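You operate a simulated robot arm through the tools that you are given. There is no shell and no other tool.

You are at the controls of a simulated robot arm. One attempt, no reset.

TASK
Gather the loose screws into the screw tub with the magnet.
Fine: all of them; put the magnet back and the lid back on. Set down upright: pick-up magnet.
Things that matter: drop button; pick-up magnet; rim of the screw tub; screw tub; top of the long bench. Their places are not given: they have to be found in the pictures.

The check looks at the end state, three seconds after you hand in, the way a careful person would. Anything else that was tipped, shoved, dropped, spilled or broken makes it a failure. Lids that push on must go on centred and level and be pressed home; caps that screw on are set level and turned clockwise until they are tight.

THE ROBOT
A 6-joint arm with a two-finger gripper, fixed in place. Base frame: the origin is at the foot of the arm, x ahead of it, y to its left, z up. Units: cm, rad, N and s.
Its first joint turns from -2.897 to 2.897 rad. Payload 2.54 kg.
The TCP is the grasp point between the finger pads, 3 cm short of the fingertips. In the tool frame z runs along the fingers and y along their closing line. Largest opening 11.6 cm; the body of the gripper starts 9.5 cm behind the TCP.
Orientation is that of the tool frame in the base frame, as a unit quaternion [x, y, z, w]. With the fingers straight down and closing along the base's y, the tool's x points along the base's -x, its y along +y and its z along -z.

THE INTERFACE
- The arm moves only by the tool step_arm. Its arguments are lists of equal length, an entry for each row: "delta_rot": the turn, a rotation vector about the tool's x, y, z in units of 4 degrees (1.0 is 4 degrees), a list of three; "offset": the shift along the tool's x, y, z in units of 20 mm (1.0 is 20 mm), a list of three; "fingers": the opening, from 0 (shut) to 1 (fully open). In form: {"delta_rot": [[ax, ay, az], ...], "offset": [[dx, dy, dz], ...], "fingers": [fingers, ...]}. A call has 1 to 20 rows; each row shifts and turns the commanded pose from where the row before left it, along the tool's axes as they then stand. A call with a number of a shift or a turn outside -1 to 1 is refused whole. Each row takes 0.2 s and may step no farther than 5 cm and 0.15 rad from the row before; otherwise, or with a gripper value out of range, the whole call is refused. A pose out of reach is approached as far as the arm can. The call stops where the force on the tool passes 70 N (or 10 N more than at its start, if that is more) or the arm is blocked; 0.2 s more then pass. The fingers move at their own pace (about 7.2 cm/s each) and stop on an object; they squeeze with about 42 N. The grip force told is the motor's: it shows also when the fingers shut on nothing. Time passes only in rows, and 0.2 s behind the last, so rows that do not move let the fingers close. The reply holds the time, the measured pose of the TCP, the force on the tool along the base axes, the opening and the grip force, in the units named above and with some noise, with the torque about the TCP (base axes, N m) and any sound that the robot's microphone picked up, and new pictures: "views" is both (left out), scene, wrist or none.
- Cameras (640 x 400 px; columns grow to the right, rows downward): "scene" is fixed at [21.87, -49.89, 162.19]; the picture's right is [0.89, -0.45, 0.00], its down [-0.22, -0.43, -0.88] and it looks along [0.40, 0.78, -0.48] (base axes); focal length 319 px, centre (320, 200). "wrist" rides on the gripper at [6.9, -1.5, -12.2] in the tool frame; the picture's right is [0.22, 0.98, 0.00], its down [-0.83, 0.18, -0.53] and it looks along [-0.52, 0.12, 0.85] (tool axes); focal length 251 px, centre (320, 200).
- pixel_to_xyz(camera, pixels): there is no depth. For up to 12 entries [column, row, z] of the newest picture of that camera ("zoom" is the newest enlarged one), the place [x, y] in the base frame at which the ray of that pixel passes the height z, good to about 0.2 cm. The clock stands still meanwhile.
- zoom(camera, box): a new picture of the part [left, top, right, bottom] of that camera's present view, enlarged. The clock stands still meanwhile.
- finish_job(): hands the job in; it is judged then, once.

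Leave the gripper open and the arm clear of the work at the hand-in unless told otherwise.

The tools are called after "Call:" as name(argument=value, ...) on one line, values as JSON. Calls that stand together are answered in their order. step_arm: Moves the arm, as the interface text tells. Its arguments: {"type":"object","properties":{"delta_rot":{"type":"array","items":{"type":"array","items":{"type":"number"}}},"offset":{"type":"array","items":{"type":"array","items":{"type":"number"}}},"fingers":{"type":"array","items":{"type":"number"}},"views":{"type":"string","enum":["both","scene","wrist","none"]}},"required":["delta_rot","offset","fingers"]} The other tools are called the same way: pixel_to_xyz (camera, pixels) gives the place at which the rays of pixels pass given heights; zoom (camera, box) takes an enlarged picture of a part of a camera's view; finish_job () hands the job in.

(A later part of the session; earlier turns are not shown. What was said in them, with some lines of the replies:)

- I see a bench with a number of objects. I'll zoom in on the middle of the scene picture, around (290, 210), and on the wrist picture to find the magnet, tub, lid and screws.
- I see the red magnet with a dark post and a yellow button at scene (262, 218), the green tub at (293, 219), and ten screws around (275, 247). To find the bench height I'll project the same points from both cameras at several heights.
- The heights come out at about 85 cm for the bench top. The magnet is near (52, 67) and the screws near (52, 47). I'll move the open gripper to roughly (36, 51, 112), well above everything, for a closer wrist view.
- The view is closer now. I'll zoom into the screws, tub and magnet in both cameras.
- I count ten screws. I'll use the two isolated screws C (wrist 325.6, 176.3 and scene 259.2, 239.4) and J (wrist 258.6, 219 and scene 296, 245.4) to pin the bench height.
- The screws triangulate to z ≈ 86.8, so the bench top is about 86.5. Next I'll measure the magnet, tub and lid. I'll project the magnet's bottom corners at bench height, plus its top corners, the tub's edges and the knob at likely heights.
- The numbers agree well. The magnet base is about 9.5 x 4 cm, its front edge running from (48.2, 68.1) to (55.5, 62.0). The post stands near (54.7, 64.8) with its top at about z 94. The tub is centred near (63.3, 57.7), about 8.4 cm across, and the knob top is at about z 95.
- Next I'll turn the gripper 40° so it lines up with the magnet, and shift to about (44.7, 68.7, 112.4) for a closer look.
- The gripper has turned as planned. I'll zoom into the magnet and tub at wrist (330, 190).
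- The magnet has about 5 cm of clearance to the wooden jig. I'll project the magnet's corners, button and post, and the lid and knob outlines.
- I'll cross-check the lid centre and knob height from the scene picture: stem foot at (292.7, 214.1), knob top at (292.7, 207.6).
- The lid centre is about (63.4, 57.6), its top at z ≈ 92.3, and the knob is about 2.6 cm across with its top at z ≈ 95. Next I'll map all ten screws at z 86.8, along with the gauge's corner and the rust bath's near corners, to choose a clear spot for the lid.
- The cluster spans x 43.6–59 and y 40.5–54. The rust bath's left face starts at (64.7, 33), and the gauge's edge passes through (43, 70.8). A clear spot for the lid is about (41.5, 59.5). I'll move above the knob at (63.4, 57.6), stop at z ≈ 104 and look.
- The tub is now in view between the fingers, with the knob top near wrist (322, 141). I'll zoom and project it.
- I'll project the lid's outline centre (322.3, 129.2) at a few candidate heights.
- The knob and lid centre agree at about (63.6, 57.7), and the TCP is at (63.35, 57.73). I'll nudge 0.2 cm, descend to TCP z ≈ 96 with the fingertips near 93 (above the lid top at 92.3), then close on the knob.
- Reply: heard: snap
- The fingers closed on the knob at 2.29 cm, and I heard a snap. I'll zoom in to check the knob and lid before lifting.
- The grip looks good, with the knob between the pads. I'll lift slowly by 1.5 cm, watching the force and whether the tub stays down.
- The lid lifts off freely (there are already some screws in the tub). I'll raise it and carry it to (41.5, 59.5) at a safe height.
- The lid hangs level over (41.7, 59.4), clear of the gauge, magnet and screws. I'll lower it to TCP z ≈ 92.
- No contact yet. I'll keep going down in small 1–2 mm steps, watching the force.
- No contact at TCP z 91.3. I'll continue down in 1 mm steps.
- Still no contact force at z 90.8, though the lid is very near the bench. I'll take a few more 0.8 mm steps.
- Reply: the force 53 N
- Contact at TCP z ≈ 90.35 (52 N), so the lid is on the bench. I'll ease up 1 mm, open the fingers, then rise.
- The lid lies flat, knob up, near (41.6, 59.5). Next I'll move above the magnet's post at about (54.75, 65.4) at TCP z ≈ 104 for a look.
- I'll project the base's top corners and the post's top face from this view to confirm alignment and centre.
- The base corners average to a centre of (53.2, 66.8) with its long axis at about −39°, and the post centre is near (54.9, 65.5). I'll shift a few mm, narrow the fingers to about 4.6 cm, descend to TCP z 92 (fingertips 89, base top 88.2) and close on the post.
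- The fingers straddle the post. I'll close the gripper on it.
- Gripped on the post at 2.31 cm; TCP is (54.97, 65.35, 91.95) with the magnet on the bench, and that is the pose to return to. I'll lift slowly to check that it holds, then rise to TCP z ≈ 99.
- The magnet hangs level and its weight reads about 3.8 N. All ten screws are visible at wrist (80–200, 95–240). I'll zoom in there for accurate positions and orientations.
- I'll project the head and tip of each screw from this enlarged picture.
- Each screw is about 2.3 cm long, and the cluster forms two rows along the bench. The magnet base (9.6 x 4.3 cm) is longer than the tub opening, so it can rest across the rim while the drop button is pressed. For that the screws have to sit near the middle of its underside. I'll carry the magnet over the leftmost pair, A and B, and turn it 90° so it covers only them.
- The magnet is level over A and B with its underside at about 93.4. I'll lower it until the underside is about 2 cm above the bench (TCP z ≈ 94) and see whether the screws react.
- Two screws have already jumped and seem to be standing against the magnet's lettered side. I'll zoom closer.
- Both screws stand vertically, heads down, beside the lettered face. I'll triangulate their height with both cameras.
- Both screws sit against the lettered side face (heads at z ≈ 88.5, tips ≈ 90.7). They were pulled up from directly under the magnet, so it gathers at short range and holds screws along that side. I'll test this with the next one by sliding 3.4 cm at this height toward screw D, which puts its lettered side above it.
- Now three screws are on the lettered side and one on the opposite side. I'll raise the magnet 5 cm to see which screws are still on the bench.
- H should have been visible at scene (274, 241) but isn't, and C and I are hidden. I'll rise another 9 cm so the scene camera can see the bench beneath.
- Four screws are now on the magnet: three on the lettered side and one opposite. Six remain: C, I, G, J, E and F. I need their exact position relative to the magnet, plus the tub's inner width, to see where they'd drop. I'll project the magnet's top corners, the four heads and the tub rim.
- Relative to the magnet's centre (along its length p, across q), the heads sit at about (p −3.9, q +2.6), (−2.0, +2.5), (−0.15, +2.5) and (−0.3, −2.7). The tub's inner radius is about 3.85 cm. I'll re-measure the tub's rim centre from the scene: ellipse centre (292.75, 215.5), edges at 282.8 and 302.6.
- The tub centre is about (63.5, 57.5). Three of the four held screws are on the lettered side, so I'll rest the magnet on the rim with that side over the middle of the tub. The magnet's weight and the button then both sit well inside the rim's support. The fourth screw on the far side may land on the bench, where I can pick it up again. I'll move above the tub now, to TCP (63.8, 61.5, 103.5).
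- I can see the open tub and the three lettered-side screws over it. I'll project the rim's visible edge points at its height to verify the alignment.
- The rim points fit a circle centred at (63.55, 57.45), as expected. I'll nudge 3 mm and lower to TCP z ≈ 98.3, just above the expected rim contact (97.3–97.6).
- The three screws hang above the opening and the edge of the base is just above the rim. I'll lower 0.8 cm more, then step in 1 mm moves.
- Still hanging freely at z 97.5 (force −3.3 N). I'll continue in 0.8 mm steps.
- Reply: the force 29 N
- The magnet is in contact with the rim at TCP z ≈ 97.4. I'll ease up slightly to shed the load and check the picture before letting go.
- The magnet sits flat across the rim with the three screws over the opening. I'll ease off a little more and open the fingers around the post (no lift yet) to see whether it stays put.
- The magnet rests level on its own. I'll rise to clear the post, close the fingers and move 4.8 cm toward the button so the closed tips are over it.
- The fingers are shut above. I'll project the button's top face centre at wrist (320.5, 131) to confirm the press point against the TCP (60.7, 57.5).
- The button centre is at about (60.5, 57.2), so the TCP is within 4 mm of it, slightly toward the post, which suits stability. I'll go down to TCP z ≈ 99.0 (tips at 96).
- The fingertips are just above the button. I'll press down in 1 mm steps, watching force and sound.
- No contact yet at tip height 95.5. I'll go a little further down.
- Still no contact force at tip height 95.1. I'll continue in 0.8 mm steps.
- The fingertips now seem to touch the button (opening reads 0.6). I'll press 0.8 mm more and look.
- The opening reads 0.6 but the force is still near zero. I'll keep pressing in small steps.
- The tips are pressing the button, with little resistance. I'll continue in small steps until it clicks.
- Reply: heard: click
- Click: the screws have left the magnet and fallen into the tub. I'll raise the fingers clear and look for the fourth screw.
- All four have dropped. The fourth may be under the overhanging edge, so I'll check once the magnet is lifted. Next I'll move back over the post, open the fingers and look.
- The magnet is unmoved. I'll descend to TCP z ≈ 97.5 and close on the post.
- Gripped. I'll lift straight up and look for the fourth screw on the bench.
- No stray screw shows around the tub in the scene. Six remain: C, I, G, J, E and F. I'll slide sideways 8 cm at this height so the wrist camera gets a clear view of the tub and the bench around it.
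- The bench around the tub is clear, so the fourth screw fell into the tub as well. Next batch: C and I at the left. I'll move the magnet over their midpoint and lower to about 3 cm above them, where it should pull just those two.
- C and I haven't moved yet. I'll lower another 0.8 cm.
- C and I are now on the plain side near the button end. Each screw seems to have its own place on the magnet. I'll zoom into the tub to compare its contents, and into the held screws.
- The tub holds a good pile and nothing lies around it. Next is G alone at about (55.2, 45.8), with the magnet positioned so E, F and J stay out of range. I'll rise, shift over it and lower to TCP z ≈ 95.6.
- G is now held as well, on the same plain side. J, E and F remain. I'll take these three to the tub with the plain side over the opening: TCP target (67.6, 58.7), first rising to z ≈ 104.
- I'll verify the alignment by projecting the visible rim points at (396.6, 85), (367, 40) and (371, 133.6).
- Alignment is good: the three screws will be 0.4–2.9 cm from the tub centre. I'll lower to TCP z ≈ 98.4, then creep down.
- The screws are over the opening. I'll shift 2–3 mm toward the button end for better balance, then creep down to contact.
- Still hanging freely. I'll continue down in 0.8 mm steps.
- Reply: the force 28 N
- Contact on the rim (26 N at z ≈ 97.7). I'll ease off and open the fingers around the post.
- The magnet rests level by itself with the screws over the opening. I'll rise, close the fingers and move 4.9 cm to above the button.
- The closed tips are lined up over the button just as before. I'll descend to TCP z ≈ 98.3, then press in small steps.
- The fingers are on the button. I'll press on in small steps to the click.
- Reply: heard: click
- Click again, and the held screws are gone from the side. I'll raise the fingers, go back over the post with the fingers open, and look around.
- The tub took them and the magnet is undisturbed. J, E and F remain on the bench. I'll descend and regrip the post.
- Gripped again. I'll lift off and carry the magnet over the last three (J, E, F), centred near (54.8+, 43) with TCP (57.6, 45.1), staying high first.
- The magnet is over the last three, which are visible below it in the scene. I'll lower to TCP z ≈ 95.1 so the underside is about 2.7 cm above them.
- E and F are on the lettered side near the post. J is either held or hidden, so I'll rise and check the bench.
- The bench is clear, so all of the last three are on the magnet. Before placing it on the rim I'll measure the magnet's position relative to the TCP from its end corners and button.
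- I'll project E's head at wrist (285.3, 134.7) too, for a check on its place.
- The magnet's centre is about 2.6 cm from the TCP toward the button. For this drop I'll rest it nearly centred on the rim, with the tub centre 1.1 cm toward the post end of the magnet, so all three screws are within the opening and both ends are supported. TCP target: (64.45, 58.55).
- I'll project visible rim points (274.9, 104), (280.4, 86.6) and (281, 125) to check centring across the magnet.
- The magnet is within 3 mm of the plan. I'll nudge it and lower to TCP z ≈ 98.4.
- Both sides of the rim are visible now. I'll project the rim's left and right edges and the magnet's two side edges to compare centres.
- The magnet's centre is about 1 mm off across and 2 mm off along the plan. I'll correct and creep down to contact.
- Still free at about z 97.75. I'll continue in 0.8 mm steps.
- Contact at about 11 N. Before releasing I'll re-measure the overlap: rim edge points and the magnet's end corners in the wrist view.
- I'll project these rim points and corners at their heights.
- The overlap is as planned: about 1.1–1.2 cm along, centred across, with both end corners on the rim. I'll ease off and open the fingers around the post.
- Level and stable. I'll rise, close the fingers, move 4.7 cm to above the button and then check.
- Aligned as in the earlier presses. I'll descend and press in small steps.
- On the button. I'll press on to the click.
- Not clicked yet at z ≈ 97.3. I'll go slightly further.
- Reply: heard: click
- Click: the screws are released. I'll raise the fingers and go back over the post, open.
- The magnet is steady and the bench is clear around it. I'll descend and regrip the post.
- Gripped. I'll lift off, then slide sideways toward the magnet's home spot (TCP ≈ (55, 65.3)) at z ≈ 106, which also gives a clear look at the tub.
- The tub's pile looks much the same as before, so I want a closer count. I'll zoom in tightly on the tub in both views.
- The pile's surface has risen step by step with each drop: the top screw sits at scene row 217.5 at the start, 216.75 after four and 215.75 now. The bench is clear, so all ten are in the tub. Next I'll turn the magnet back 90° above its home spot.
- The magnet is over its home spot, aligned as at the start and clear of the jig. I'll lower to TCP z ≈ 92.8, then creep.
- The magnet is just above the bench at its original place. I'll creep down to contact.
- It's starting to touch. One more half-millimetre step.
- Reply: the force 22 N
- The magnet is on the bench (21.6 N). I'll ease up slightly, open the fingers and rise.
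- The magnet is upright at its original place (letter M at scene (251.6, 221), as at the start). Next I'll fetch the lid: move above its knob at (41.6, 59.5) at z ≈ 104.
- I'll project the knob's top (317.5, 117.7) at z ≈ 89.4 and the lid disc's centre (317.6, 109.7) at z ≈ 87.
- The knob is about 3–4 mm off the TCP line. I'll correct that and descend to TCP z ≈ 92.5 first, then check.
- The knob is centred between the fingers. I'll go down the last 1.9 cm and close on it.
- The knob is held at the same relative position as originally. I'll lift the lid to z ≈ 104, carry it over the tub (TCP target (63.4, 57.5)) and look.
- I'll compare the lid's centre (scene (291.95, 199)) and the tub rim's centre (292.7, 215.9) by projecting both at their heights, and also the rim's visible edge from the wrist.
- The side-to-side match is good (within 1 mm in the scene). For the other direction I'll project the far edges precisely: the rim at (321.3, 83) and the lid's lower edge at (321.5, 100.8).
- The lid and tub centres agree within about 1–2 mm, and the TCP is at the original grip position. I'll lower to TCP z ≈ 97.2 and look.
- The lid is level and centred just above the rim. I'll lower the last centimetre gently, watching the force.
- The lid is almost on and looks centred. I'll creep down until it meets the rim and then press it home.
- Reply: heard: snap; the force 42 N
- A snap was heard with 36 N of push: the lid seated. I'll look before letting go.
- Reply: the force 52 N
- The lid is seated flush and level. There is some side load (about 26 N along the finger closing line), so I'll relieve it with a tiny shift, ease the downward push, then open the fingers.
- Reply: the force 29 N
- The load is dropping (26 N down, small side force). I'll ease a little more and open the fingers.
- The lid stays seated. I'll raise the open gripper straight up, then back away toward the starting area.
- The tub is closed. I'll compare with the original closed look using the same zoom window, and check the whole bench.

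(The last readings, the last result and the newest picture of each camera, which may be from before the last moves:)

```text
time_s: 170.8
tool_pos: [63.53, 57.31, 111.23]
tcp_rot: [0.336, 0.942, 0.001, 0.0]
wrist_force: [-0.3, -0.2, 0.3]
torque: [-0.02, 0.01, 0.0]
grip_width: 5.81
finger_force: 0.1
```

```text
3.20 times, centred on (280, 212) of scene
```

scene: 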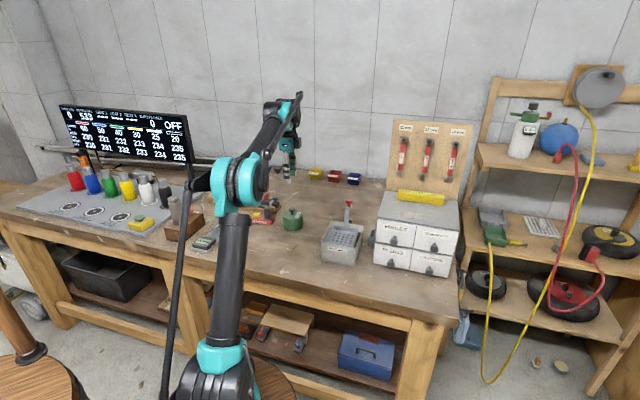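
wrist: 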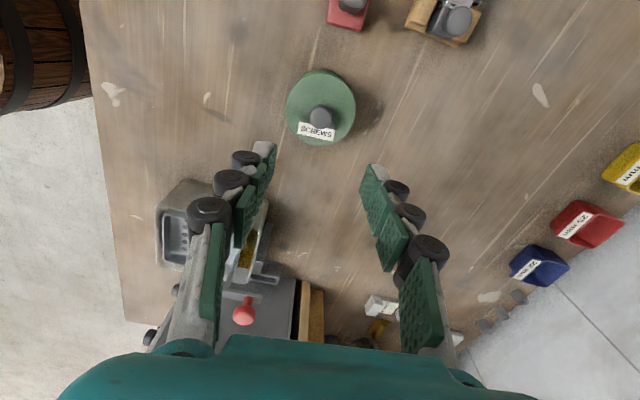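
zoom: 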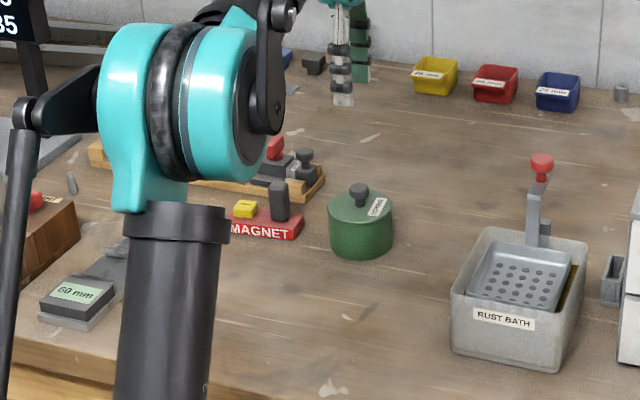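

The lid, tub and magnet match their original appearance. I'll back the open arm away to near its starting pose, well clear of the work.

Call:
step_arm(delta_rot=[[0, 0, 0], [0, 0, 0], [0, 0, 0], [0, 0, 0], [0, 0, 0], [0, 0, 0], [0, 0, 0], [0, 0, 0], [0, 0, 0], [0, 0, 0], [0, 0, 0], [0, 0, 0], [0, 0, 0], [0, 0, 0], [0, 0, 0], [0, 0, 0], [0, 0, 0], [0, 0, 0], [0, 0, 0], [0, 0, 0]], offset=[[0.02, -0.5, -0.6], [0.02, -0.9, -0.4], [0.02, -0.95, -0.33], [0.02, -0.95, -0.33], [0.02, -0.95, -0.33], [0.02, -0.95, -0.33], [0.02, -0.95, -0.33], [0.02, -0.95, -0.33], [0.02, -0.95, -0.33], [0.02, -0.95, -0.33], [0.02, -0.95, -0.33], [0.02, -0.95, -0.33], [0.02, -0.95, -0.33], [0.02, -0.95, -0.33], [0.02, -0.95, -0.33], [0.02, -0.95, -0.33], [0.02, -0.95, -0.33], [0.02, -0.95, -0.33], [0.02, -0.9, -0.2], [0, 0, 0]], fingers=[0.6, 0.7, 0.8, 0.9, 1, 1, 1, 1, 1, 1, 1, 1, 1, 1, 1, 1, 1, 1, 1, 1], views="both")

Call:
zoom(camera="scene", box=[180, 150, 380, 275])

Call:
zoom(camera="wrist", box=[160, 60, 480, 320])

```text
time_s: 175.0
tool_pos: [40.71, 30.86, 124.07]
tcp_rot: [0.337, 0.942, 0.001, 0.0]
wrist_force: [0.1, -0.3, -0.4]
torque: [0.02, 0.01, 0.0]
grip_width: 11.58
finger_force: 0.0
```

scene: 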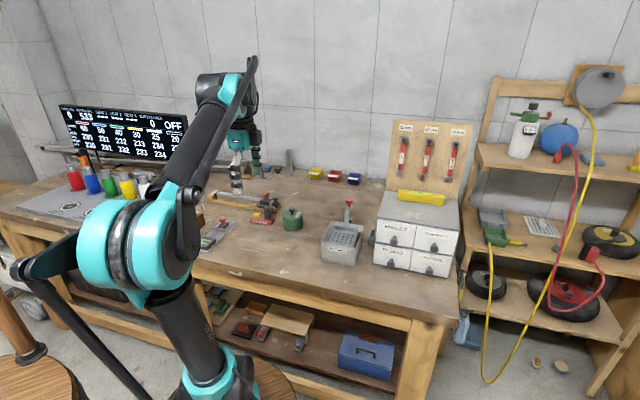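
wrist: 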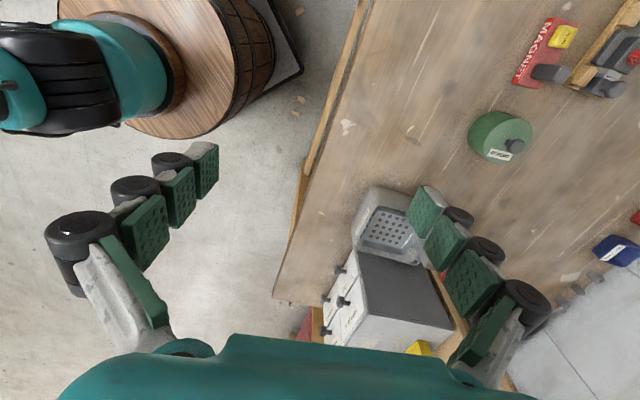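

```text
3.20 times, centred on (280, 212) of scene
```

zoom: 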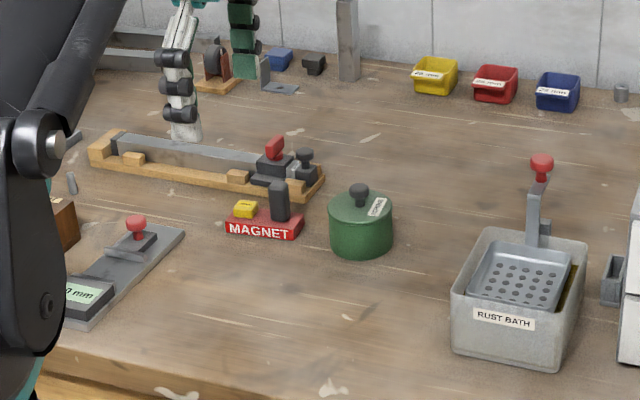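

```text
1.54 times, centred on (320, 190) of wrist
```

zoom: 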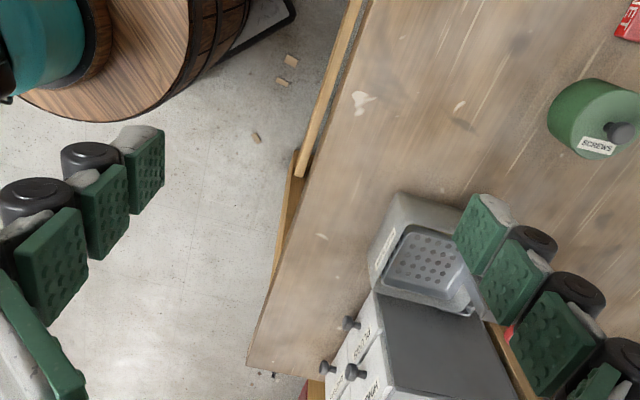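

The layout matches the start, minus the loose screws. I'll take one last close look over the bench for strays before handing in.

Call:
zoom(camera="scene", box=[230, 175, 330, 235])

Call:
zoom(camera="scene", box=[215, 225, 335, 290])

Call:
zoom(camera="wrist", box=[400, 0, 640, 200])

```text
6.40 times, centred on (280, 205) of scene
```

zoom: 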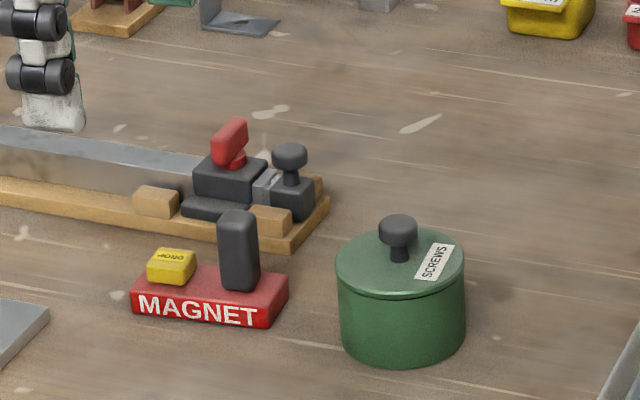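

```text
5.33 times, centred on (275, 258) of scene
```

zoom: 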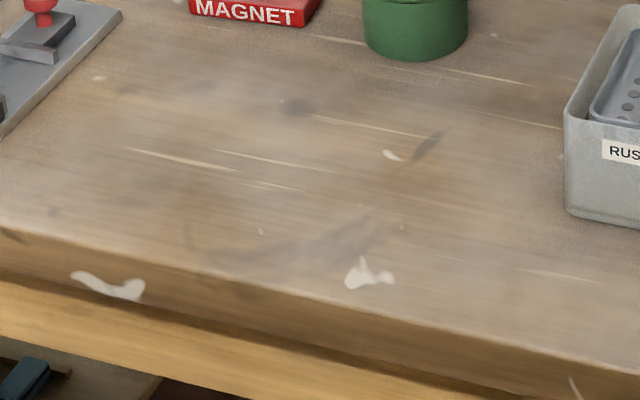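

```text
2.00 times, centred on (520, 100) of wrist
```

zoom: 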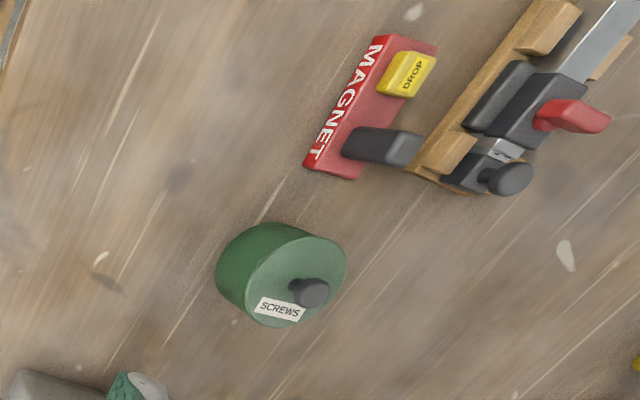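

No loose screws are left on the bench. The lid is centred, level and snapped on, the magnet stands upright at its original place, and the gripper is open and clear. I'm handing in the job.

Call:
finish_job()

```text
The job is handed in.
```

I've handed the job in. All ten loose screws should be in the tub, its lid is back on, and the magnet is standing upright where it started.

- **Screws:** I moved them in three trips (4, 3 and 3), resting the magnet on the tub's rim and pressing the drop button each time. Afterwards I saw no screws on the bench from either camera. I couldn't count the pile in the tub one by one. On the first trip one screw hung outside the rim before the drop. I found no sign of it on the bench, and the pile had risen about as much as four screws would raise it, so I believe it went in.
- **Lid:** It is centred and level, and it snapped when I pressed it down.
- **Tub position:** It may have shifted by 2–3 mm while I used it as a rest.
- **Arm:** The gripper is open and clear of the work. I saw nothing else on the bench moved or tipped.
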